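You operate a simulated robot arm through the tools that you are given. There is no shell and no other tool. Be economical: measure what you need, move in short steps, check, and stop when the job is done.

The job below is to be done with a simulated two-armed robot. You get a single attempt, and the scene is never put back.

## Task
Print the padded board twice in red with the yellow block, then carry it level to the drying ledge.
Fine: one print on each half, freshly inked; both hands for the carry; block goes back. Set down upright: what you pick out.

The check looks at the end state, three seconds after you hand in, the way a careful person would. Anything else that was tipped, shoved, dropped, spilled or broken makes it a failure.

## Robot
Two 7-joint arms with two-finger parallel grippers on one trunk, on a base that drives. Base frame: it is fixed to the floor where the robot stands at the start and does not move with it; the origin is under the middle of the robot, x ahead of it, y to its left, z up. Readings come in cm, rad, newtons and seconds.
The left shoulder is at the start at [7, 16.3, 109.5], the right one opposite. With the tool pointing down near the work surface each hand reaches from about 38 to 88 cm from the robot's upright axis, wherever it stands, measured 20 degrees to its own side. Places, roughly: red paste pad [40, 20, 90]; top of the drying ledge [70, 0, 110]. Payload 3.43 kg a hand.
The TCP of each hand is the grasp point between the finger pads, 3.4 cm short of the fingertips. In the tool frame z runs along the fingers and y along their closing line. The gripper opens to 12.8 cm. The fingers are 2.4 cm wide and 1.2 cm thick; the gripper's body (4.8 by 13 cm) begins 9.6 cm behind the TCP.
Orientation is that of the tool frame in the base frame, as [roll, pitch, yaw] about the fixed x, y, z axes, in that order (R = Rz(yaw) Ry(pitch) Rx(roll)). With the fingers straight down and closing along the base's y, the tool's x points along the base's -x, its y along +y and its z along -z.

## Interface
- The arms move only by the tool apply_moves. It takes "left_targets", "right_targets" or both (then of equal length, played together; a hand with none holds still); each is text: rows parted by semicolons, each of 7 numbers parted by spaces: the shift along the base's x, y, z in cm, then the turn, a rotation vector about the base's x, y, z in rad, then the opening, from 0 (shut) to 1 (fully open). In form: tx ty tz rx ry rz grip; .... A call has 1 to 20 rows; each row shifts and turns the commanded pose from where the row before left it. Each row takes 0.2 s and may step no farther than 5 cm and 0.15 rad from the row before; otherwise, or with a gripper value out of range, the whole call is refused. Where a pose cannot be reached the arm comes as near as it can. A force on the tool above 40 N (or 10 N above the force at the start of the call, whichever is more), or a blocked arm, ends the call early, and 0.2 s more pass. Each finger travels about 15.3 cm/s and halts on what it meets, pressing with about 33 N; the grip force reading is that of the motor and also rises with nothing between the fingers. The clock runs only during rows and for 0.2 s after the last one: add rows that do not move to give the fingers time. It gives the time, the measured TCP pose, the force on the tool (base axes), the opening and the grip force at its end, in the units of the frame above (readings bear some noise), with the torque about the TCP (base axes, N m) and any sound that the robot's microphone picked up.
- Cameras (640 x 400 px; columns grow to the right, rows downward): "scene" is now at [14.27, 0.51, 134.92]; the picture's right is [0.03, -1.00, 0.00], its down [-0.31, -0.01, -0.95] and it looks along [0.95, 0.03, -0.31] (base axes); focal length 214 px, centre (320, 200). "left" rides on the left gripper at [7.6, 1.1, -16] in its tool frame; the picture's right is [-0.15, 0.99, 0.00], its down [-0.88, -0.13, -0.46] and it looks along [-0.45, -0.07, 0.89] (tool axes); focal length 234 px, centre (320, 200). "right" rides on the right gripper at [7.6, -1.1, -16] in its tool frame; the picture's right is [0.15, 0.99, 0.00], its down [-0.88, 0.13, -0.46] and it looks along [-0.45, 0.07, 0.89] (tool axes); focal length 234 px, centre (320, 200). There is no depth. A picture from a camera that has moved, and an enlarged one, comes with that camera's place and axes in the base frame and with its lens.
- get_image(camera): a new picture of that camera. It takes no simulated time.
- move_column(by): slides the trunk up (or, below 0, down) by that many cm; the arms and the scene camera ride with it, the base frame stays. It gives what a move gives, with no picture.
- steer(legs): drives the robot by 1 to 6 legs, each [ahead, left, turn to the left] in cm, cm and rad, along the robot's own axes; the way and the turn of a leg run together, so that a leg with both is an arc; at most 150 cm and 3.142 rad a leg. The arms and the cameras ride along, it lands a little off, and it stops where it bumps. It gives what a move gives.
- head_to(pan, tilt): turns the head with the scene camera to pan (to the left, within 1.501 rad either way) and tilt (down, from -0.506 to 1.204), counted from straight ahead of the robot. It gives what a move gives.
- enlarge(camera, box): a new picture of the part [left, top, right, bottom] of that camera's present view, enlarged. It takes no simulated time.
- sign_off(): hands the job in; it is judged then, once.

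Go step by step. Nothing tells you exact positions but the pictures and the camera data: compare them with the known pose of the tool, close in by small moves and look again before you grip or let go. The budget is 120 turns and 92 pictures, counting those below and the enlarged ones. Unless the task says otherwise, let go and move clear before handing in, and close with one line.

The tools are called after "Request:" as name(argument=value, ...) on one line, values as JSON. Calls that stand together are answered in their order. apply_moves: Moves the arms, as the interface text tells. Its arguments: {"type":"object","properties":{"left_targets":{"type":"string"},"right_targets":{"type":"string"}},"required":[]} The other tools are called the same way: move_column (by) slides the trunk up or down; steer (legs) drives the base; head_to (pan, tilt) turns the head that bears the scene camera; get_image (camera) takes a picture; enlarge (camera, box) takes an enlarged picture of a part of a camera's view; sign_off () hands the job in.

At the start:

```text
time: 0.0
left_ee_pos: [36.53, 24.89, 138.4]
left_orientation: [-3.139, 0.001, -3.14]
left_wrist_force: [-1.0, 0.7, 0.1]
left_ft_torque: [0.01, 0.02, -0.01]
left_opening: 12.8
left_grip_force: 0.2
right_ee_pos: [35.85, -2.74, 140.84]
right_orientation: [3.141, 0.0, 3.141]
right_wrist_force: [-0.3, 0.0, -0.4]
right_ft_torque: [-0.01, 0.0, 0.0]
right_opening: 12.8
right_grip_force: 0.1
trunk travel left (down, up): [-57.5, 36.5]
robot x, y, heading: [0.08, -0.04, -0.004]
head pan, tilt: [0.033, 0.314]
```

scene: 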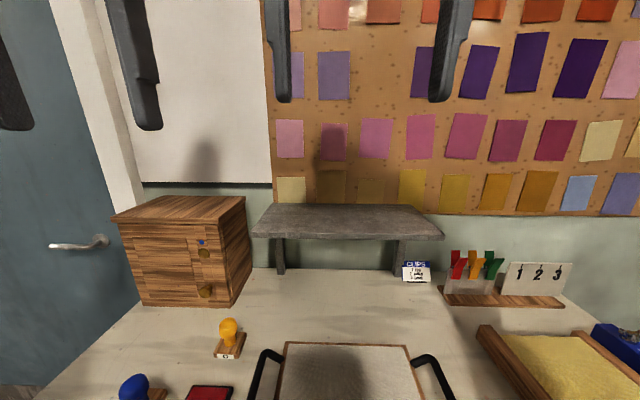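
right: 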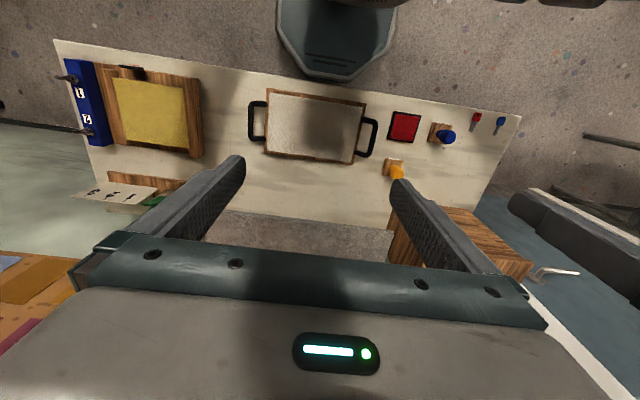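
left: 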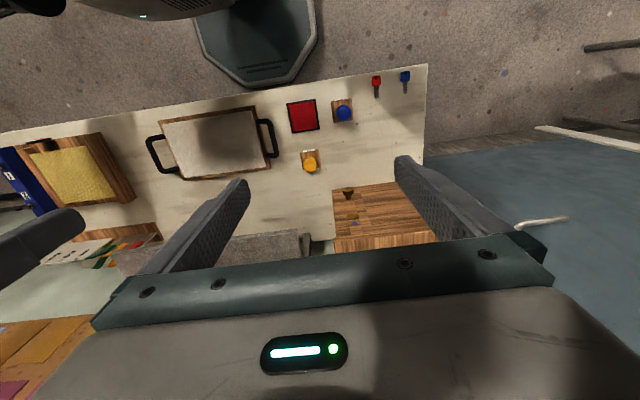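

I see the padded board with two handles in front, the yellow-knobbed block behind-left of it, the red pad to the left and the ledge behind. I look closer, with the head tilted down, before moving anything.

Request:
head_to(pan=0.2, tilt=0.75)

Request:
get_image(camera="scene")

Request:
enlarge(camera="left", box=[140, 60, 440, 250])

Request:
enlarge(camera="right", box=[230, 60, 530, 250])

```text
time: 0.9
left_ee_pos: [36.46, 24.92, 138.29]
left_orientation: [-3.139, 0.0, -3.14]
left_wrist_force: [-0.5, 0.0, -0.6]
left_ft_torque: [0.03, 0.0, 0.01]
left_opening: 12.82
left_grip_force: 0.0
right_ee_pos: [36.02, -2.72, 140.75]
right_orientation: [3.139, 0.0, 3.141]
right_wrist_force: [-0.6, 0.6, 0.0]
right_ft_torque: [0.02, -0.01, 0.03]
right_opening: 12.79
right_grip_force: 0.0
trunk travel left (down, up): [-57.5, 36.5]
robot x, y, heading: [-0.5, -0.11, 0.0]
head pan, tilt: [0.201, 0.75]
```

```text
88 pictures are left
camera scene: at [13.06, 1.86, 131.01], right [0.2, -0.98, 0.0], down [-0.67, -0.14, -0.73], along [0.72, 0.15, -0.68], focal length 214 px, centre (320, 200)
```

scene: 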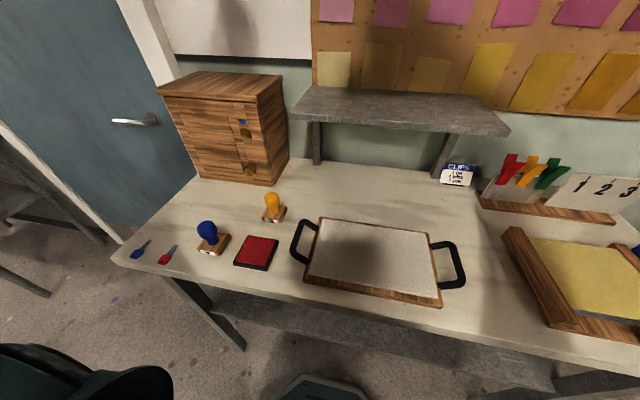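

```text
2.11 times, centred on (290, 155) of left
camera zoom: at [28.78, 26.03, 154.32], right [0.15, 0.99, 0.0], down [0.88, -0.13, 0.46], along [0.45, -0.07, -0.89], focal length 493 px, centre (383, 295)
```

zoom: 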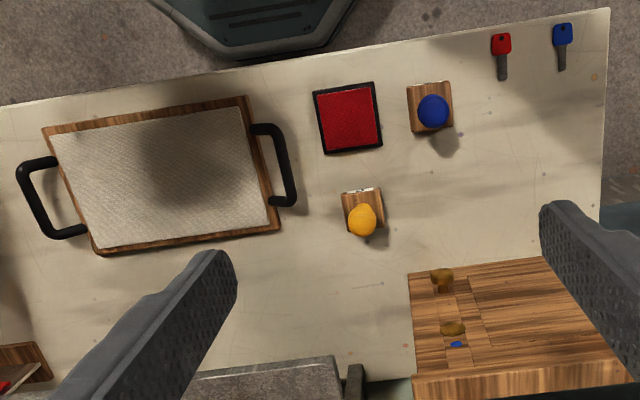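

```text
2.11 times, centred on (380, 155) of right
camera zoom: at [28.43, -3.73, 156.89], right [-0.15, 0.99, 0.0], down [0.88, 0.13, 0.46], along [0.45, 0.07, -0.89], focal length 493 px, centre (194, 295)
```

zoom: 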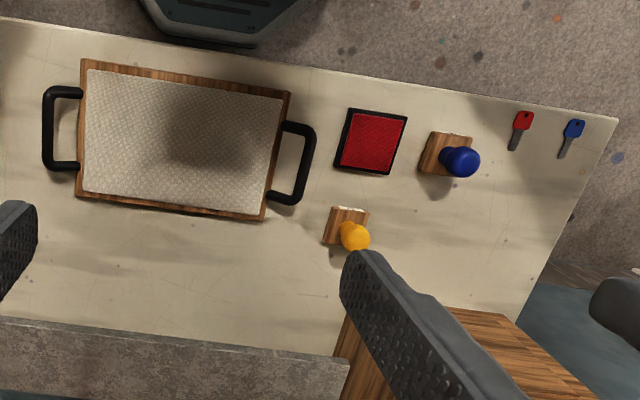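

Two blocks: yellow knob and blue knob, both with labels. I read the labels and cards closer.

Request:
enlarge(camera="scene", box=[180, 180, 320, 270])

Request:
enlarge(camera="scene", box=[280, 200, 480, 320])

Request:
enlarge(camera="scene", box=[280, 80, 520, 200])

```text
4.44 times, centred on (250, 225) of scene
camera zoom: at [13.06, 1.86, 131.01], right [0.2, -0.98, 0.0], down [-0.67, -0.14, -0.73], along [0.72, 0.15, -0.68], focal length 953 px, centre (631, 89)
```

zoom: 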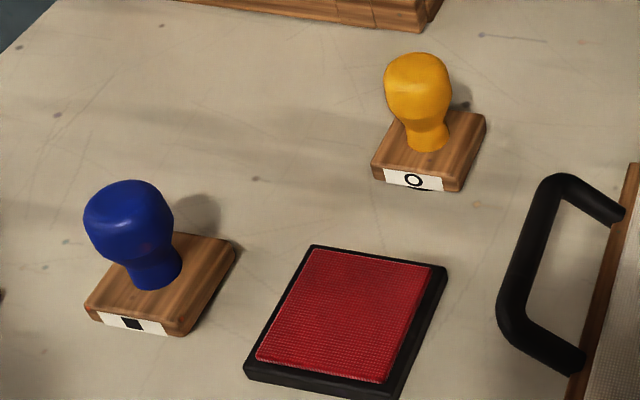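

```text
3.20 times, centred on (380, 260) of scene
camera zoom: at [13.06, 1.86, 131.01], right [0.2, -0.98, 0.0], down [-0.67, -0.14, -0.73], along [0.72, 0.15, -0.68], focal length 686 px, centre (128, 8)
```

zoom: 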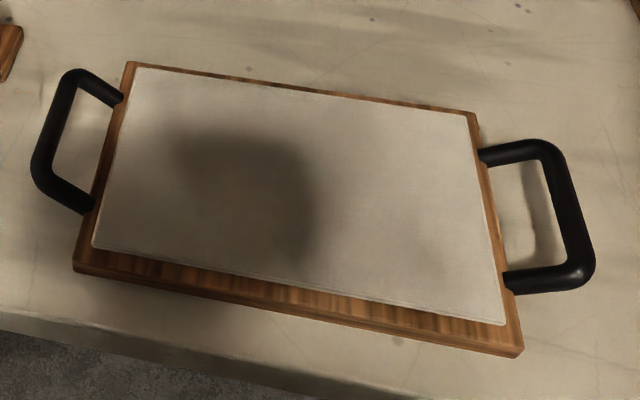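

```text
2.67 times, centred on (400, 140) of scene
camera zoom: at [13.06, 1.86, 131.01], right [0.2, -0.98, 0.0], down [-0.67, -0.14, -0.73], along [0.72, 0.15, -0.68], focal length 572 px, centre (107, 360)
```

zoom: 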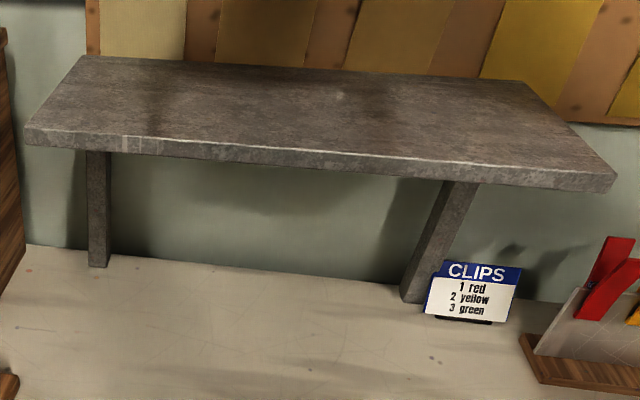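

Estimates: pad centre about [36.3, 20.6], yellow knob about [47, 20.4, 97], board x 32–48, y −16.4–9.3 (axis-aligned), ledge roughly x 66–90, y −30–21. I move the right hand aside and the left hand over the yellow block.

Request:
apply_moves(left_targets="2 -1 -4 0 0 0 0.6; 2 -1 -4 0 0 0 0.6; 2 -1 -4 0 0 0 0.6; 2 -1 -4 0 0 0 0.6; 2.3 -0.5 -4 0 0 0 0.6; 0 0 0 0 0 0 0.6", right_targets="0 -4 0 0 0 0 1; 0 -4 0 0 0 0 1; 0 -4 0 0 0 0 1; 0 -4 0 0 0 0 1; 0 -4 0 0 0 0 1; 0 -4 0 0 0 0 1")

Request:
get_image(camera="left")

Request:
get_image(camera="scene")

```text
time: 2.3
left_ee_pos: [46.67, 20.38, 118.37]
left_orientation: [-3.141, 0.002, -3.139]
left_wrist_force: [0.9, -1.0, 0.0]
left_ft_torque: [0.05, 0.0, 0.0]
left_opening: 7.67
left_grip_force: 0.1
right_ee_pos: [36.54, -25.32, 139.13]
right_orientation: [3.137, 0.002, 3.141]
right_wrist_force: [0.6, -0.1, -0.2]
right_ft_torque: [0.06, -0.01, 0.0]
right_opening: 12.81
right_grip_force: 0.2
right hand out of reach, approached as far as the arm can: row 5, 6
trunk travel left (down, up): [-57.5, 36.5]
robot x, y, heading: [-0.24, 0.45, 0.001]
head pan, tilt: [0.201, 0.75]
```

```text
82 pictures are left
camera left: at [39.02, 21.37, 134.38], right [0.14, 0.99, 0.0], down [0.88, -0.13, 0.46], along [0.45, -0.07, -0.89], focal length 234 px, centre (320, 200)
```

left: 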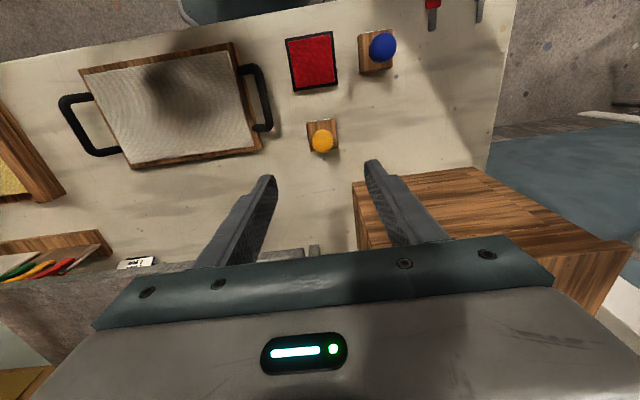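

```text
81 pictures are left
camera scene: at [13.03, 1.62, 131.01], right [0.2, -0.98, 0.0], down [-0.67, -0.13, -0.73], along [0.72, 0.15, -0.68], focal length 214 px, centre (320, 200)
```

scene: 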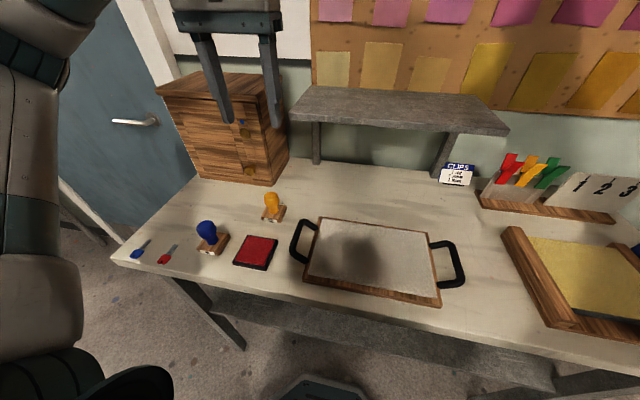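

The knob sits a little ahead of the point straight below the TCP. I go +0.8 in x, +0.2 in y, and lower to about z 106, then look again.

Request:
apply_moves(left_targets="0.4 0.1 -4 0 0 0 0.6; 0.4 0.1 -4 0 0 0 0.6; 0 0 -4 0 0 0 0.6; 0 0 0 0 0 0 0.6")

Request:
get_image(camera="left")

Request:
enlarge(camera="scene", box=[200, 110, 340, 240])

```text
time: 3.3
left_ee_pos: [47.37, 20.78, 106.45]
left_orientation: [3.14, 0.003, -3.139]
left_wrist_force: [0.0, -0.2, 0.2]
left_ft_torque: [0.02, 0.02, -0.02]
left_opening: 7.67
left_grip_force: 0.0
right_ee_pos: [36.63, -25.04, 139.26]
right_orientation: [3.137, 0.002, -3.14]
right_wrist_force: [-0.5, -0.3, 0.7]
right_ft_torque: [-0.02, 0.01, 0.02]
right_opening: 12.79
right_grip_force: 0.1
trunk travel left (down, up): [-57.5, 36.5]
robot x, y, heading: [-0.19, -0.34, 0.0]
head pan, tilt: [0.201, 0.75]
```

```text
80 pictures are left
camera left: at [39.73, 21.97, 122.28], right [0.14, 0.99, 0.0], down [0.88, -0.13, 0.46], along [0.45, -0.07, -0.89], focal length 234 px, centre (320, 200)
```

left: 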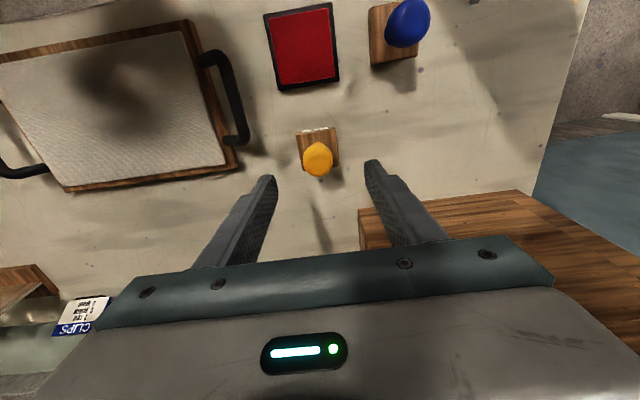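

```text
3.08 times, centred on (270, 175) of scene
camera zoom: at [13.03, 1.8, 131.01], right [0.2, -0.98, 0.0], down [-0.67, -0.14, -0.73], along [0.72, 0.15, -0.68], focal length 660 px, centre (474, 277)
```

zoom: 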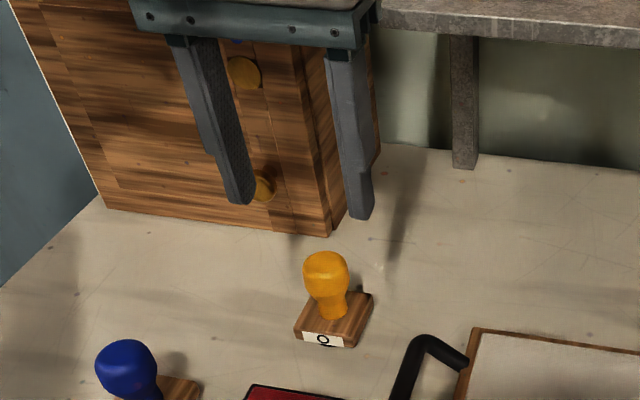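

Aligned over the knob within a few mm (knob top about z 99). I descend to TCP z ≈ 96.4 and check before closing.

Request:
apply_moves(left_targets="0 -0.2 -4 0 0 0 0.6; 0 0 -4 0 0 0 0.6; 0 0 -2 0 0 0 0.6; 0 0 0 0 0 0 0.6")

Request:
enlarge(camera="scene", box=[220, 150, 320, 240])

Request:
get_image(camera="left")

```text
time: 4.3
left_ee_pos: [47.62, 20.71, 96.19]
left_orientation: [-3.141, 0.0, -3.14]
left_wrist_force: [0.6, -1.3, 0.8]
left_ft_torque: [-0.01, -0.02, 0.03]
left_opening: 7.65
left_grip_force: 0.1
right_ee_pos: [36.65, -25.08, 139.17]
right_orientation: [3.139, 0.0, -3.141]
right_wrist_force: [0.6, 0.2, 0.2]
right_ft_torque: [-0.01, -0.01, -0.03]
right_opening: 12.81
right_grip_force: 0.1
trunk travel left (down, up): [-57.5, 36.5]
robot x, y, heading: [0.08, -0.25, 0.0]
head pan, tilt: [0.201, 0.75]
```

```text
4.44 times, centred on (270, 195) of scene
camera zoom: at [13.06, 1.85, 131.0], right [0.2, -0.98, 0.0], down [-0.67, -0.14, -0.73], along [0.72, 0.15, -0.68], focal length 953 px, centre (542, 222)
```

zoom: 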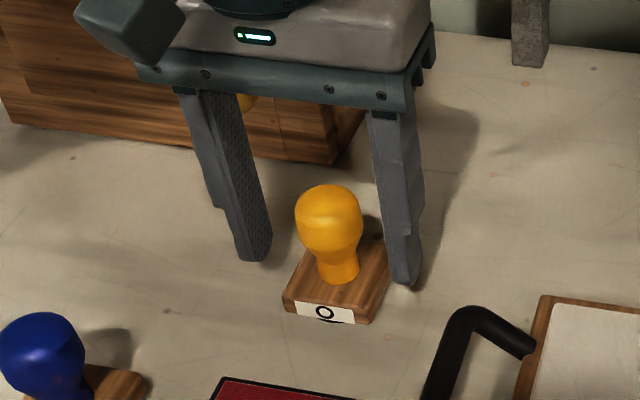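

```text
77 pictures are left
camera left: at [39.89, 21.75, 112.2], right [0.15, 0.99, 0.0], down [0.88, -0.13, 0.46], along [0.45, -0.07, -0.89], focal length 234 px, centre (320, 200)
```

left: 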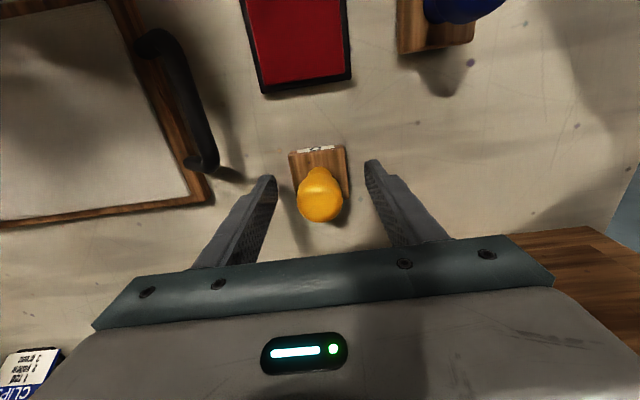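

The knob is centred between the fingers. I close on it.

Request:
apply_moves(left_targets="0 0 0 0 0 0 0.4; 0 0 0 0 0 0 0.2; 0 0 0 0 0 0 0.1; 0 0 0 0 0 0 0.1")

Request:
get_image(camera="left")

```text
time: 5.3
left_ee_pos: [47.44, 20.67, 96.25]
left_orientation: [-3.14, -0.001, -3.14]
left_wrist_force: [0.4, 0.3, 0.5]
left_ft_torque: [0.04, 0.0, 0.01]
left_opening: 3.47
left_grip_force: 33.6
right_ee_pos: [36.57, -24.98, 139.18]
right_orientation: [3.138, 0.002, 3.14]
right_wrist_force: [-0.9, 0.0, -0.1]
right_ft_torque: [-0.04, 0.03, -0.01]
right_opening: 12.81
right_grip_force: 0.0
trunk travel left (down, up): [-57.5, 36.5]
robot x, y, heading: [0.17, 0.25, -0.007]
head pan, tilt: [0.201, 0.75]
```

```text
76 pictures are left
camera left: at [39.9, 21.76, 112.21], right [0.15, 0.99, 0.0], down [0.88, -0.13, 0.46], along [0.45, -0.07, -0.89], focal length 234 px, centre (320, 200)
```

left: 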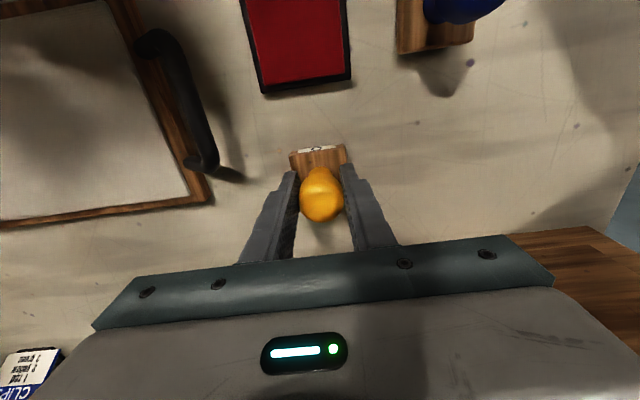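

Gripped firmly (3.5 cm). I lift straight up and look.

Request:
apply_moves(left_targets="0 0 2 0 0 0 0; 0 0 3 0 0 0 0; 0 0 3 0 0 0 0; 0 0 0 0 0 0 0")

Request:
get_image(camera="left")

Request:
enlarge(camera="scene", box=[180, 130, 340, 280])

```text
time: 6.3
left_ee_pos: [47.5, 20.62, 104.27]
left_orientation: [-3.14, 0.0, -3.14]
left_wrist_force: [0.0, -0.2, -0.1]
left_ft_torque: [0.03, 0.03, 0.0]
left_opening: 3.49
left_grip_force: 33.7
right_ee_pos: [36.6, -25.08, 139.19]
right_orientation: [3.139, 0.001, -3.141]
right_wrist_force: [0.0, 0.6, -0.8]
right_ft_torque: [-0.04, -0.02, 0.0]
right_opening: 12.79
right_grip_force: 0.0
trunk travel left (down, up): [-57.5, 36.5]
robot x, y, heading: [0.11, -0.16, -0.0]
head pan, tilt: [0.201, 0.75]
```

```text
75 pictures are left
camera left: at [39.9, 21.63, 120.2], right [0.15, 0.99, 0.0], down [0.88, -0.13, 0.46], along [0.45, -0.07, -0.89], focal length 234 px, centre (320, 200)
```

left: 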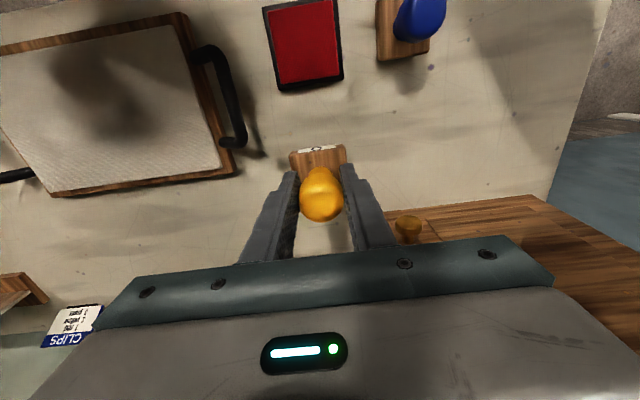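

```text
2.67 times, centred on (260, 205) of scene
camera zoom: at [13.11, 1.88, 131.0], right [0.2, -0.98, 0.0], down [-0.67, -0.14, -0.73], along [0.72, 0.15, -0.68], focal length 572 px, centre (480, 187)
```

zoom: 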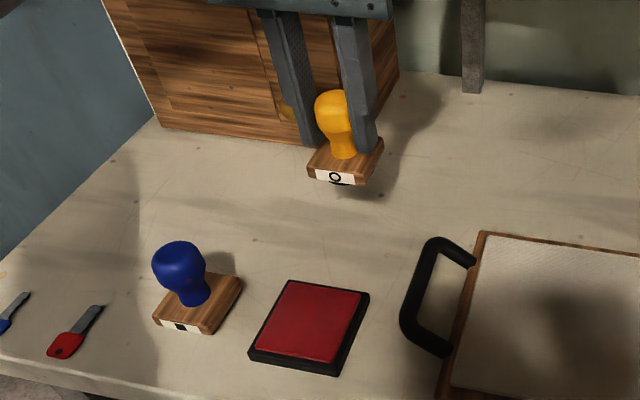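

The block rides rigidly. I carry it over the pad centre ([36.2, 20.4]) at z 104 and lower partway.

Request:
apply_moves(left_targets="-4 0 0 0 0 0 0; -4 -0.1 0 0 0 0 0; -3.2 -0.1 0 0 0 0 0; 0 0 -3 0 0 0 0; 0 0 0 0 0 0 0")

Request:
get_image(camera="left")

Request:
enlarge(camera="scene", box=[190, 170, 330, 290])

```text
time: 7.5
left_ee_pos: [36.27, 20.11, 101.32]
left_orientation: [-3.14, 0.001, -3.139]
left_wrist_force: [0.2, 0.4, -0.1]
left_ft_torque: [0.0, 0.0, -0.03]
left_opening: 3.54
left_grip_force: 32.5
right_ee_pos: [36.66, -24.98, 139.21]
right_orientation: [3.139, 0.001, 3.141]
right_wrist_force: [0.6, -0.3, 0.1]
right_ft_torque: [0.01, -0.01, 0.01]
right_opening: 12.78
right_grip_force: 0.0
trunk travel left (down, up): [-57.5, 36.5]
robot x, y, heading: [0.07, 0.09, -0.003]
head pan, tilt: [0.201, 0.75]
```

```text
73 pictures are left
camera left: at [28.53, 21.25, 117.29], right [0.15, 0.99, 0.0], down [0.88, -0.13, 0.46], along [0.45, -0.07, -0.89], focal length 234 px, centre (320, 200)
```

left: 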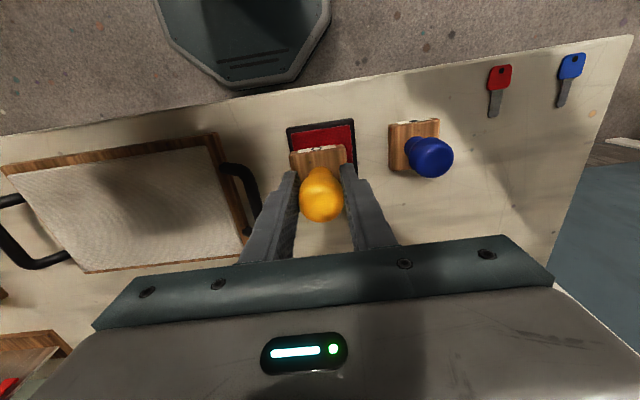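

```text
3.33 times, centred on (260, 230) of scene
camera zoom: at [13.03, 1.82, 131.01], right [0.2, -0.98, 0.0], down [-0.67, -0.14, -0.73], along [0.72, 0.15, -0.68], focal length 715 px, centre (520, 100)
```

zoom: 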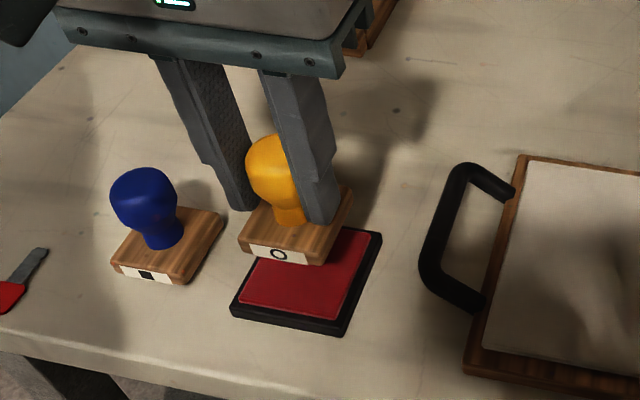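

The block overlaps the pad nicely; I trim −0.3 x, +0.3 y and descend in small steps until the pad pushes back.

Request:
apply_moves(left_targets="-0.3 0.3 -1.5 0 0 0 0; 0 0 -1 0 0 0 0; 0 0 -0.5 0 0 0 0; 0 0 -0.3 0 0 0 0; 0 0 -0.3 0 0 0 0; 0 0 0 0 0 0 0")

Request:
enlarge(camera="scene", box=[190, 170, 330, 290])

```text
time: 8.9
left_ee_pos: [35.99, 20.55, 97.87]
left_orientation: [-3.14, 0.0, -3.14]
left_wrist_force: [1.9, 1.7, 10.1]
left_ft_torque: [0.26, -0.05, 0.0]
left_opening: 3.5
left_grip_force: 32.9
right_ee_pos: [36.63, -24.94, 139.18]
right_orientation: [3.139, 0.001, -3.142]
right_wrist_force: [0.5, 0.4, -0.2]
right_ft_torque: [0.02, 0.01, 0.03]
right_opening: 12.78
right_grip_force: 0.0
trunk travel left (down, up): [-57.5, 36.5]
robot x, y, heading: [0.25, 0.02, 0.001]
head pan, tilt: [0.201, 0.75]
```

```text
3.33 times, centred on (260, 230) of scene
camera zoom: at [13.03, 1.84, 131.03], right [0.2, -0.98, 0.0], down [-0.67, -0.14, -0.73], along [0.72, 0.15, -0.68], focal length 715 px, centre (520, 100)
```

zoom: 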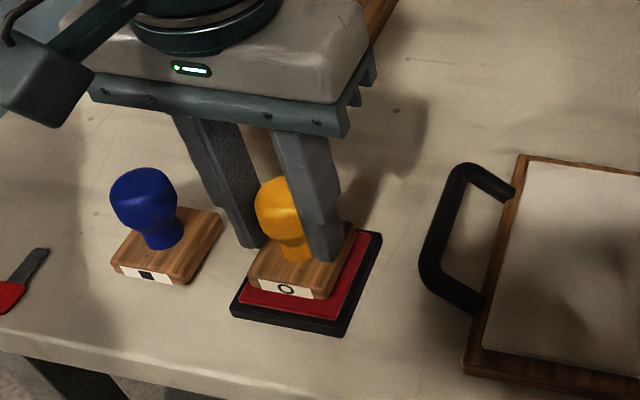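

Contact at 10 N, but the block sits a little left/back on the pad. I lift, shift −0.6 x, −0.7 y and press again for a full inking.

Request:
apply_moves(left_targets="0 0 1.2 0 0 0 0; -0.6 -0.7 0 0 0 0 0; 0 0 -0.8 0 0 0 0; 0 0 -0.3 0 0 0 0; 0 0 -0.2 0 0 0 0; 0 0 0 0 0 0 0; 0 0 0 0 0 0 0")

Request:
enlarge(camera="scene", box=[190, 170, 330, 290])

```text
time: 10.5
left_ee_pos: [35.56, 19.71, 97.86]
left_orientation: [-3.141, 0.002, -3.14]
left_wrist_force: [-2.5, 3.3, 24.6]
left_ft_torque: [0.39, 0.04, 0.02]
left_opening: 3.51
left_grip_force: 32.8
right_ee_pos: [36.52, -24.9, 139.25]
right_orientation: [3.137, 0.002, -3.141]
right_wrist_force: [-0.1, 0.2, -0.1]
right_ft_torque: [-0.01, 0.03, -0.01]
right_opening: 12.8
right_grip_force: 0.1
trunk travel left (down, up): [-57.5, 36.5]
robot x, y, heading: [-0.09, -0.29, -0.003]
head pan, tilt: [0.201, 0.75]
```

```text
3.33 times, centred on (260, 230) of scene
camera zoom: at [12.88, 1.82, 131.05], right [0.2, -0.98, 0.0], down [-0.67, -0.14, -0.73], along [0.72, 0.15, -0.68], focal length 715 px, centre (520, 100)
```

zoom: 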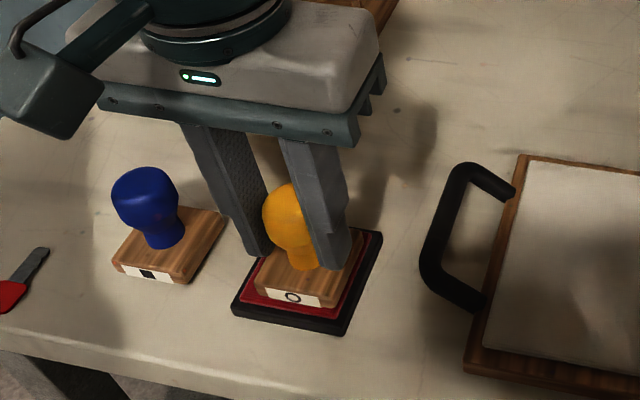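

Well centred with about 25 N. I lift and carry to above the left half's centre, about [40, 3].

Request:
apply_moves(left_targets="0 0 2 0 0 0 0; 0 0 3 0 0 0 0; 0 0 3 0 0 0 0; 1.1 -4.2 0 0 0 0 0; 1.1 -4.2 0 0 0 0 0; 1.1 -4.2 0 0 0 0 0; 1.1 -4.2 0 0 0 0 0; 0 0 0 0 0 0 0")

Request:
get_image(camera="left")

Request:
get_image(camera="scene")

```text
time: 12.3
left_ee_pos: [39.73, 3.08, 105.79]
left_orientation: [-3.141, 0.003, -3.141]
left_wrist_force: [-0.2, 0.7, -1.1]
left_ft_torque: [-0.03, 0.02, 0.02]
left_opening: 3.48
left_grip_force: 33.0
right_ee_pos: [36.53, -24.77, 139.18]
right_orientation: [3.139, 0.001, 3.14]
right_wrist_force: [0.3, 0.6, 0.9]
right_ft_torque: [-0.01, -0.03, 0.02]
right_opening: 12.8
right_grip_force: 0.2
trunk travel left (down, up): [-57.5, 36.5]
robot x, y, heading: [-0.52, -0.06, 0.003]
head pan, tilt: [0.201, 0.75]
```

```text
69 pictures are left
camera left: at [32.04, 4.12, 121.84], right [0.14, 0.99, 0.0], down [0.88, -0.13, 0.46], along [0.45, -0.07, -0.89], focal length 234 px, centre (320, 200)
```

left: 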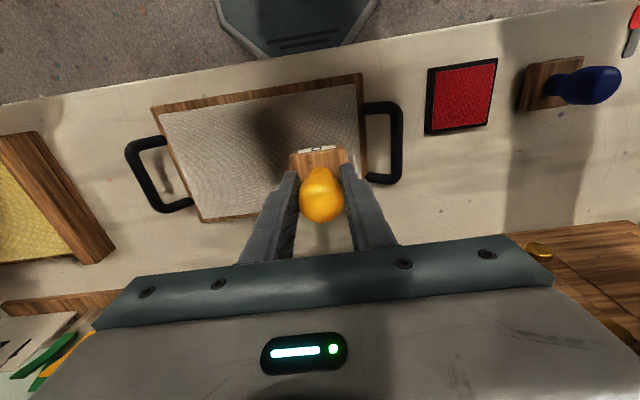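

```text
68 pictures are left
camera scene: at [13.03, 2.0, 131.01], right [0.2, -0.98, 0.0], down [-0.67, -0.14, -0.73], along [0.72, 0.15, -0.68], focal length 214 px, centre (320, 200)
```

scene: 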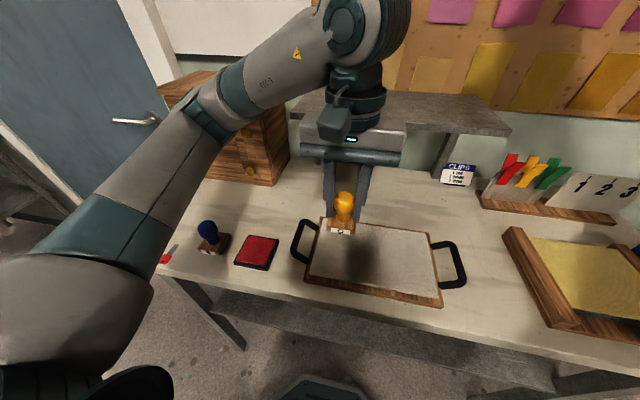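

The left half's centre works out near [39.6, 2.3]. I trim and descend in small steps toward the fabric.

Request:
apply_moves(left_targets="-0.2 -0.7 0 0 0 0 0; 0 0 -3 0 0 0 0; 0 0 -2 0 0 0 0; 0 0 -1 0 0 0 0; 0 0 -0.5 0 0 0 0; 0 0 0 0 0 0 0")

Request:
enlarge(camera="scene", box=[290, 170, 450, 310])

```text
time: 13.7
left_ee_pos: [39.69, 2.26, 99.05]
left_orientation: [-3.141, 0.0, -3.14]
left_wrist_force: [0.6, 1.0, -0.6]
left_ft_torque: [0.01, 0.0, -0.01]
left_opening: 3.52
left_grip_force: 33.2
right_ee_pos: [36.71, -25.01, 139.18]
right_orientation: [3.138, 0.001, 3.14]
right_wrist_force: [-0.2, -0.1, -0.6]
right_ft_torque: [0.02, 0.01, 0.0]
right_opening: 12.81
right_grip_force: 0.1
trunk travel left (down, up): [-57.5, 36.5]
robot x, y, heading: [-0.25, -0.05, -0.001]
head pan, tilt: [0.201, 0.75]
```

```text
2.86 times, centred on (370, 240) of scene
camera zoom: at [13.06, 1.83, 131.01], right [0.2, -0.98, 0.0], down [-0.67, -0.14, -0.73], along [0.72, 0.15, -0.68], focal length 613 px, centre (177, 86)
```

zoom: 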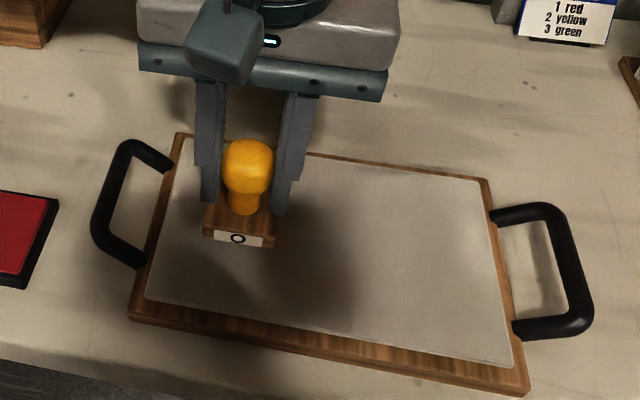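

Position looks right, no contact yet. I press down gently.

Request:
apply_moves(left_targets="0 0 -0.4 0 0 0 0; 0 0 -0.3 0 0 0 0; 0 0 -0.2 0 0 0 0; 0 0 0 0 0 0 0")

```text
time: 14.7
left_ee_pos: [39.54, 2.26, 98.35]
left_orientation: [-3.138, 0.003, -3.14]
left_wrist_force: [4.5, 0.6, 18.8]
left_ft_torque: [0.33, -0.17, -0.01]
left_opening: 3.51
left_grip_force: 33.2
right_ee_pos: [36.49, -25.05, 139.32]
right_orientation: [3.137, 0.002, -3.141]
right_wrist_force: [-0.3, 0.4, 0.4]
right_ft_torque: [0.03, 0.02, 0.02]
right_opening: 12.81
right_grip_force: 0.0
trunk travel left (down, up): [-57.5, 36.5]
robot x, y, heading: [-0.06, -0.29, -0.001]
head pan, tilt: [0.201, 0.75]
```

About 19 N. I press a hair more, hold, lift straight up and look at the print.

Request:
apply_moves(left_targets="0 0 -0.1 0 0 0 0; 0 0 0 0 0 0 0; 0 0 2 0 0 0 0; 0 0 3 0 0 0 0; 0 0 2.3 0 0 0 0; 0 3 0 0 0 0 0; 0 4 0 0 0 0 0; 0 4 0 0 0 0 0; 0 4 0 0 0 0 0; 0 0 0 0 0 0 0")

Request:
enlarge(camera="scene", box=[290, 190, 450, 310])

```text
time: 16.9
left_ee_pos: [39.41, 17.25, 105.19]
left_orientation: [-3.141, -0.001, 3.141]
left_wrist_force: [0.0, -0.2, -0.8]
left_ft_torque: [0.05, 0.04, -0.01]
left_opening: 3.5
left_grip_force: 32.5
right_ee_pos: [36.75, -25.16, 139.08]
right_orientation: [3.137, 0.001, 3.139]
right_wrist_force: [0.1, -0.1, 0.1]
right_ft_torque: [0.01, 0.03, 0.0]
right_opening: 12.79
right_grip_force: 0.0
trunk travel left (down, up): [-57.5, 36.5]
robot x, y, heading: [-0.12, 0.03, 0.002]
head pan, tilt: [0.201, 0.75]
```

```text
3.33 times, centred on (370, 250) of scene
camera zoom: at [13.12, 1.71, 131.0], right [0.2, -0.98, 0.0], down [-0.67, -0.14, -0.73], along [0.72, 0.15, -0.68], focal length 715 px, centre (153, 33)
```

zoom: 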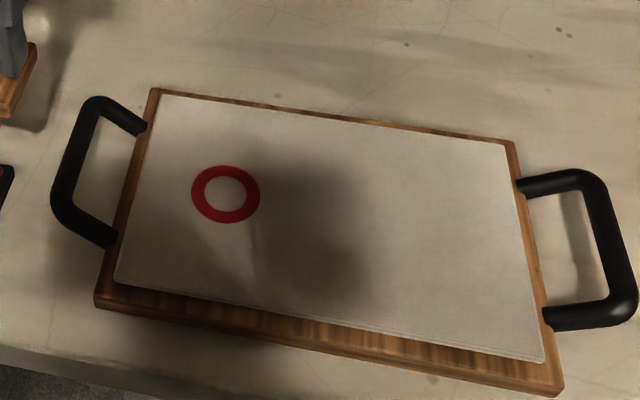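

A clean full red ring on the left half. Now re-ink at the same pad spot.

Request:
apply_moves(left_targets="-2 1.3 0 0 0 0 0; -2 1.2 0 0 0 0 0; 0 0 -4 0 0 0 0; 0 0 -2.5 0 0 0 0; 0 0 -0.6 0 0 0 0; 0 0 -0.3 0 0 0 0; 0 0 -0.3 0 0 0 0; 0 0 0 0 0 0 0; 0 0 0 0 0 0 0")

Request:
enlarge(camera="scene", box=[190, 170, 330, 290])

```text
time: 18.9
left_ee_pos: [35.63, 19.89, 97.66]
left_orientation: [-3.139, 0.0, -3.14]
left_wrist_force: [1.0, -0.8, 1.3]
left_ft_torque: [0.01, -0.05, -0.02]
left_opening: 3.51
left_grip_force: 33.0
right_ee_pos: [36.59, -24.92, 139.16]
right_orientation: [3.139, 0.004, 3.141]
right_wrist_force: [0.3, -0.1, 0.0]
right_ft_torque: [-0.02, -0.01, 0.01]
right_opening: 12.8
right_grip_force: 0.1
trunk travel left (down, up): [-57.5, 36.5]
robot x, y, heading: [0.09, -0.08, 0.004]
head pan, tilt: [0.201, 0.75]
```

```text
3.33 times, centred on (260, 230) of scene
camera zoom: at [13.06, 1.85, 131.01], right [0.2, -0.98, 0.0], down [-0.67, -0.14, -0.73], along [0.72, 0.15, -0.68], focal length 715 px, centre (520, 100)
```

zoom: 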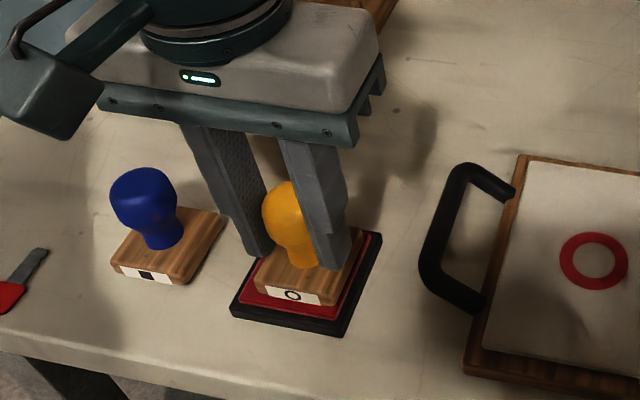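

At place but barely touching; I press further.

Request:
apply_moves(left_targets="0 0 -0.15 0 0 0 0; 0 0 -0.15 0 0 0 0; 0 0 0 0 0 0 0")

```text
time: 19.7
left_ee_pos: [35.59, 19.91, 97.43]
left_orientation: [-3.14, 0.002, -3.139]
left_wrist_force: [1.6, 4.7, 32.3]
left_ft_torque: [0.32, -0.23, 0.01]
left_opening: 3.5
left_grip_force: 32.8
right_ee_pos: [36.53, -25.0, 139.19]
right_orientation: [3.138, 0.003, -3.141]
right_wrist_force: [0.6, 0.6, 0.7]
right_ft_torque: [-0.01, -0.04, 0.0]
right_opening: 12.81
right_grip_force: 0.0
trunk travel left (down, up): [-57.5, 36.5]
robot x, y, heading: [-0.18, -0.09, 0.002]
head pan, tilt: [0.201, 0.75]
```

Freshly inked (32 N). I lift and carry over to the right half, about [39.5, −9.8].

Request:
apply_moves(left_targets="0 0 3 0 0 0 0; 0 0 4 0 0 0 0; 0 0 3 0 0 0 0; 0.5 -3.7 0 0 0 0 0; 0.5 -3.7 0 0 0 0 0; 0.5 -3.7 0 0 0 0 0; 0.5 -3.7 0 0 0 0 0; 0.5 -3.7 0 0 0 0 0; 0.5 -3.7 0 0 0 0 0; 0.5 -3.7 0 0 0 0 0; 0.5 -3.7 0 0 0 0 0; 0 0 0 0 0 0 0")

Request:
get_image(camera="left")

Request:
get_image(camera="scene")

```text
time: 22.3
left_ee_pos: [39.56, -9.68, 107.41]
left_orientation: [-3.14, 0.0, -3.139]
left_wrist_force: [-0.1, 0.0, -0.8]
left_ft_torque: [-0.01, 0.03, 0.01]
left_opening: 3.5
left_grip_force: 32.8
right_ee_pos: [36.62, -24.82, 139.37]
right_orientation: [3.139, 0.001, 3.141]
right_wrist_force: [0.0, 0.5, -0.8]
right_ft_torque: [-0.01, 0.0, 0.03]
right_opening: 12.81
right_grip_force: 0.2
trunk travel left (down, up): [-57.5, 36.5]
robot x, y, heading: [0.15, 0.21, 0.001]
head pan, tilt: [0.201, 0.75]
```

```text
64 pictures are left
camera left: at [31.96, -8.61, 123.38], right [0.14, 0.99, 0.0], down [0.88, -0.13, 0.46], along [0.45, -0.07, -0.89], focal length 234 px, centre (320, 200)
```

left: 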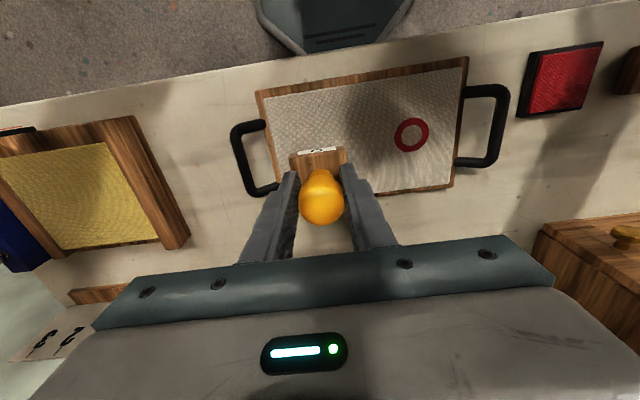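

```text
63 pictures are left
camera scene: at [13.08, 1.94, 131.0], right [0.2, -0.98, 0.0], down [-0.67, -0.14, -0.73], along [0.72, 0.15, -0.68], focal length 214 px, centre (320, 200)
```

scene: 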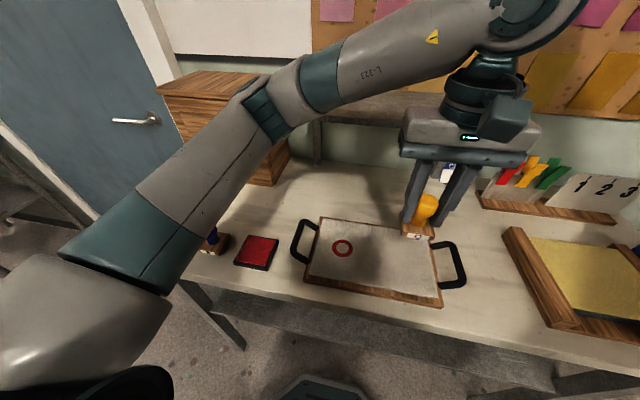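

Ring is at [40, 2.3], and the block is over the mirrored spot on the right half. I lower and press.

Request:
apply_moves(left_targets="0 0 -4 0 0 0 0; 0 0 -3 0 0 0 0; 0 0 -1.2 0 0 0 0; 0 0 -0.5 0 0 0 0; 0 0 -0.3 0 0 0 0; 0 0 -0.2 0 0 0 0; 0 0 0 0 0 0 0")

```text
time: 23.9
left_ee_pos: [39.72, -9.7, 98.25]
left_orientation: [-3.139, 0.001, -3.14]
left_wrist_force: [-1.1, -0.4, -1.3]
left_ft_torque: [0.02, -0.05, 0.01]
left_opening: 3.51
left_grip_force: 33.3
right_ee_pos: [36.67, -24.82, 139.2]
right_orientation: [3.138, 0.002, 3.141]
right_wrist_force: [0.3, 0.4, -0.1]
right_ft_torque: [-0.04, -0.01, -0.02]
right_opening: 12.81
right_grip_force: 0.0
trunk travel left (down, up): [-57.5, 36.5]
robot x, y, heading: [-0.24, -0.13, 0.004]
head pan, tilt: [0.201, 0.75]
```

No contact yet at 98.2; I continue in small steps.

Request:
apply_moves(left_targets="0 0 -0.2 0 0 0 0; 0 0 -0.15 0 0 0 0; 0 0 0 0 0 0 0")

```text
time: 24.7
left_ee_pos: [39.63, -9.85, 98.19]
left_orientation: [-3.138, 0.003, -3.138]
left_wrist_force: [2.4, -1.3, 31.9]
left_ft_torque: [0.34, -0.12, 0.01]
left_opening: 3.5
left_grip_force: 33.1
right_ee_pos: [36.54, -24.96, 139.48]
right_orientation: [3.138, 0.004, -3.14]
right_wrist_force: [0.2, 0.3, 0.4]
right_ft_torque: [0.0, 0.0, -0.01]
right_opening: 12.79
right_grip_force: 0.0
trunk travel left (down, up): [-57.5, 36.5]
robot x, y, heading: [-0.25, -0.03, 0.002]
head pan, tilt: [0.201, 0.75]
```

Pressed at 32 N. I lift straight up and carry the block back toward its original place at [47.6, 20.4].

Request:
apply_moves(left_targets="0 0 3 0 0 0 0; 0 0 4 0 0 0 0; 0 0 3 0 0 0 0; 1 3.8 0 0 0 0 0; 1 3.8 0 0 0 0 0; 1 3.8 0 0 0 0 0; 1 3.8 0 0 0 0 0; 1 3.8 0 0 0 0 0; 1 3.8 0 0 0 0 0; 1 3.8 0 0 0 0 0; 1.1 3.6 0 0 0 0 0; 0 0 -4 0 0 0 0; 0 0 0 0 0 0 0")

Request:
get_image(camera="scene")

Request:
get_image(camera="left")

Request:
enlarge(camera="scene", box=[290, 190, 480, 320])

```text
time: 27.5
left_ee_pos: [47.56, 20.4, 103.97]
left_orientation: [-3.141, 0.002, -3.14]
left_wrist_force: [0.4, 0.5, -0.7]
left_ft_torque: [0.01, 0.01, -0.02]
left_opening: 3.51
left_grip_force: 32.3
right_ee_pos: [36.54, -25.09, 139.23]
right_orientation: [3.138, 0.002, -3.141]
right_wrist_force: [-0.6, 0.3, 0.2]
right_ft_torque: [0.01, 0.01, -0.01]
right_opening: 12.8
right_grip_force: 0.1
trunk travel left (down, up): [-57.5, 36.5]
robot x, y, heading: [-0.17, -0.14, -0.003]
head pan, tilt: [0.201, 0.75]
```

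```text
62 pictures are left
camera scene: at [12.99, 1.85, 131.02], right [0.2, -0.98, 0.0], down [-0.67, -0.14, -0.73], along [0.72, 0.15, -0.68], focal length 214 px, centre (320, 200)
```

scene: 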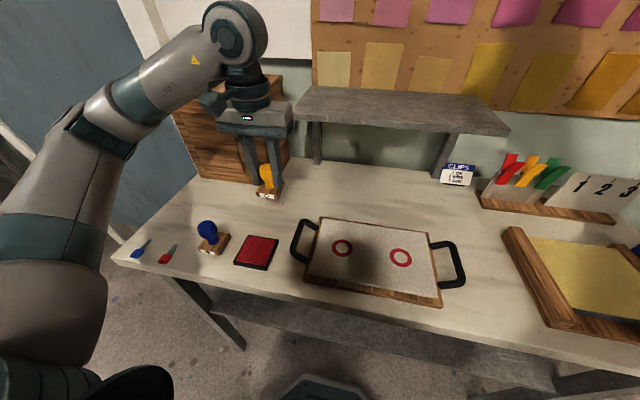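

```text
61 pictures are left
camera left: at [39.92, 21.49, 119.86], right [0.15, 0.99, 0.0], down [0.88, -0.13, 0.46], along [0.45, -0.07, -0.89], focal length 234 px, centre (320, 200)
```

left: 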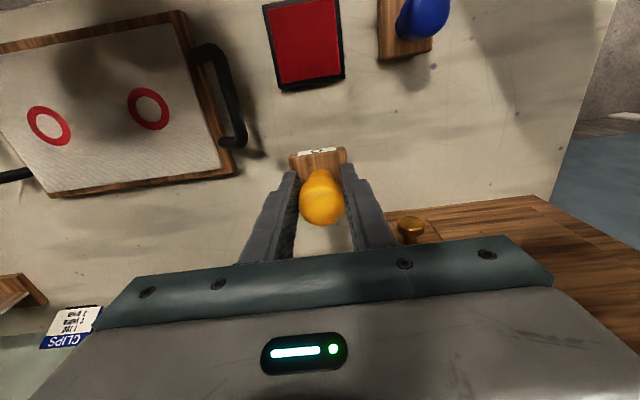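

```text
3.08 times, centred on (385, 255) of scene
camera zoom: at [12.99, 1.85, 131.02], right [0.2, -0.98, 0.0], down [-0.67, -0.14, -0.73], along [0.72, 0.15, -0.68], focal length 660 px, centre (120, 31)
```

zoom: 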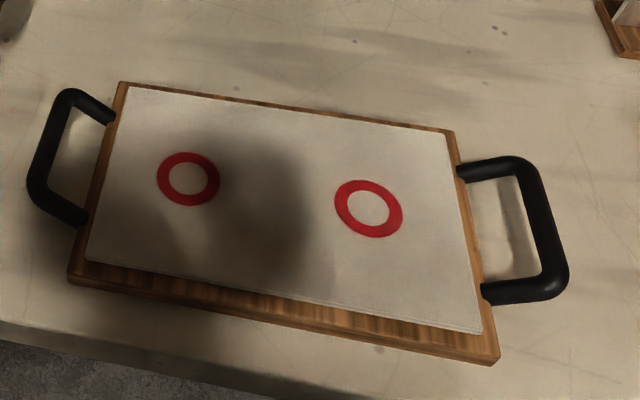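

Both prints are clean and symmetric. Now I lower the block onto its original spot.

Request:
apply_moves(left_targets="0 0.2 -4 0 0 0 0; 0 0 -2.5 0 0 0 0; 0 0 -0.8 0 0 0 0; 0 0 -0.3 0 0 0 0; 0 0 -0.2 0 0 0 0; 0 0 0 0 0 0 0")

```text
time: 28.9
left_ee_pos: [47.67, 20.53, 95.95]
left_orientation: [-3.14, -0.001, -3.14]
left_wrist_force: [0.4, -0.7, -0.7]
left_ft_torque: [-0.01, 0.01, -0.01]
left_opening: 3.49
left_grip_force: 33.4
right_ee_pos: [36.6, -24.98, 139.16]
right_orientation: [3.139, 0.001, 3.141]
right_wrist_force: [-0.7, -0.2, -0.5]
right_ft_torque: [0.02, -0.03, 0.01]
right_opening: 12.79
right_grip_force: 0.0
trunk travel left (down, up): [-57.5, 36.5]
robot x, y, heading: [-0.13, 0.19, 0.002]
head pan, tilt: [0.201, 0.75]
```

Request:
apply_moves(left_targets="0 0 -0.15 0 0 0 0; 0 0 0 0 0 0 0")

```text
time: 29.5
left_ee_pos: [47.69, 20.61, 96.01]
left_orientation: [-3.139, 0.004, -3.139]
left_wrist_force: [-0.6, 0.5, 10.7]
left_ft_torque: [0.22, -0.08, -0.03]
left_opening: 3.51
left_grip_force: 33.0
right_ee_pos: [36.58, -25.03, 139.33]
right_orientation: [3.138, 0.004, 3.141]
right_wrist_force: [-0.1, 0.6, -0.4]
right_ft_torque: [0.04, -0.04, 0.0]
right_opening: 12.8
right_grip_force: 0.1
trunk travel left (down, up): [-57.5, 36.5]
robot x, y, heading: [-0.09, -0.16, -0.001]
head pan, tilt: [0.201, 0.75]
```

The block is on the table (10.7 N contact). I release slowly and rise straight up.

Request:
apply_moves(left_targets="0 0 0 0 0 0 0.35; 0 0 0 0 0 0 0.5; 0 0 0 0 0 0 0.6; 0 0 3 0 0 0 0.6; 0 0 4 0 0 0 0.6; 0 0 4 0 0 0 0.6; 0 0 4 0 0 0 0.6; 0 0 0 0 0 0 0.6")

Request:
get_image(camera="scene")

Request:
get_image(camera="left")

```text
time: 31.3
left_ee_pos: [47.72, 20.59, 110.79]
left_orientation: [-3.14, 0.002, -3.14]
left_wrist_force: [0.6, 0.1, -0.3]
left_ft_torque: [-0.02, 0.02, 0.01]
left_opening: 7.7
left_grip_force: 0.1
right_ee_pos: [36.67, -24.89, 139.15]
right_orientation: [3.141, 0.002, 3.142]
right_wrist_force: [0.7, -0.4, 0.1]
right_ft_torque: [0.02, 0.01, -0.03]
right_opening: 12.81
right_grip_force: 0.0
trunk travel left (down, up): [-57.5, 36.5]
robot x, y, heading: [0.15, 0.29, -0.0]
head pan, tilt: [0.201, 0.75]
```

```text
59 pictures are left
camera scene: at [13.14, 1.89, 130.99], right [0.2, -0.98, 0.0], down [-0.67, -0.14, -0.73], along [0.72, 0.15, -0.68], focal length 214 px, centre (320, 200)
```

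scene: 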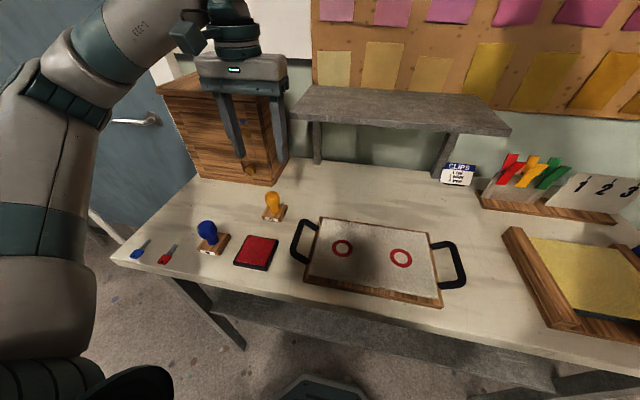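

```text
58 pictures are left
camera left: at [40.02, 21.8, 126.75], right [0.15, 0.99, 0.0], down [0.88, -0.13, 0.46], along [0.45, -0.07, -0.89], focal length 234 px, centre (320, 200)
```

left: 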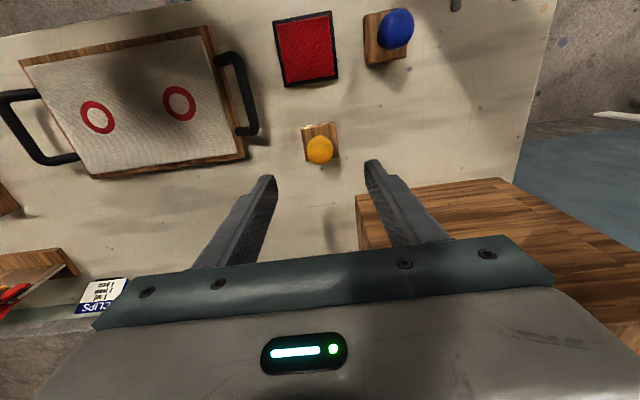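

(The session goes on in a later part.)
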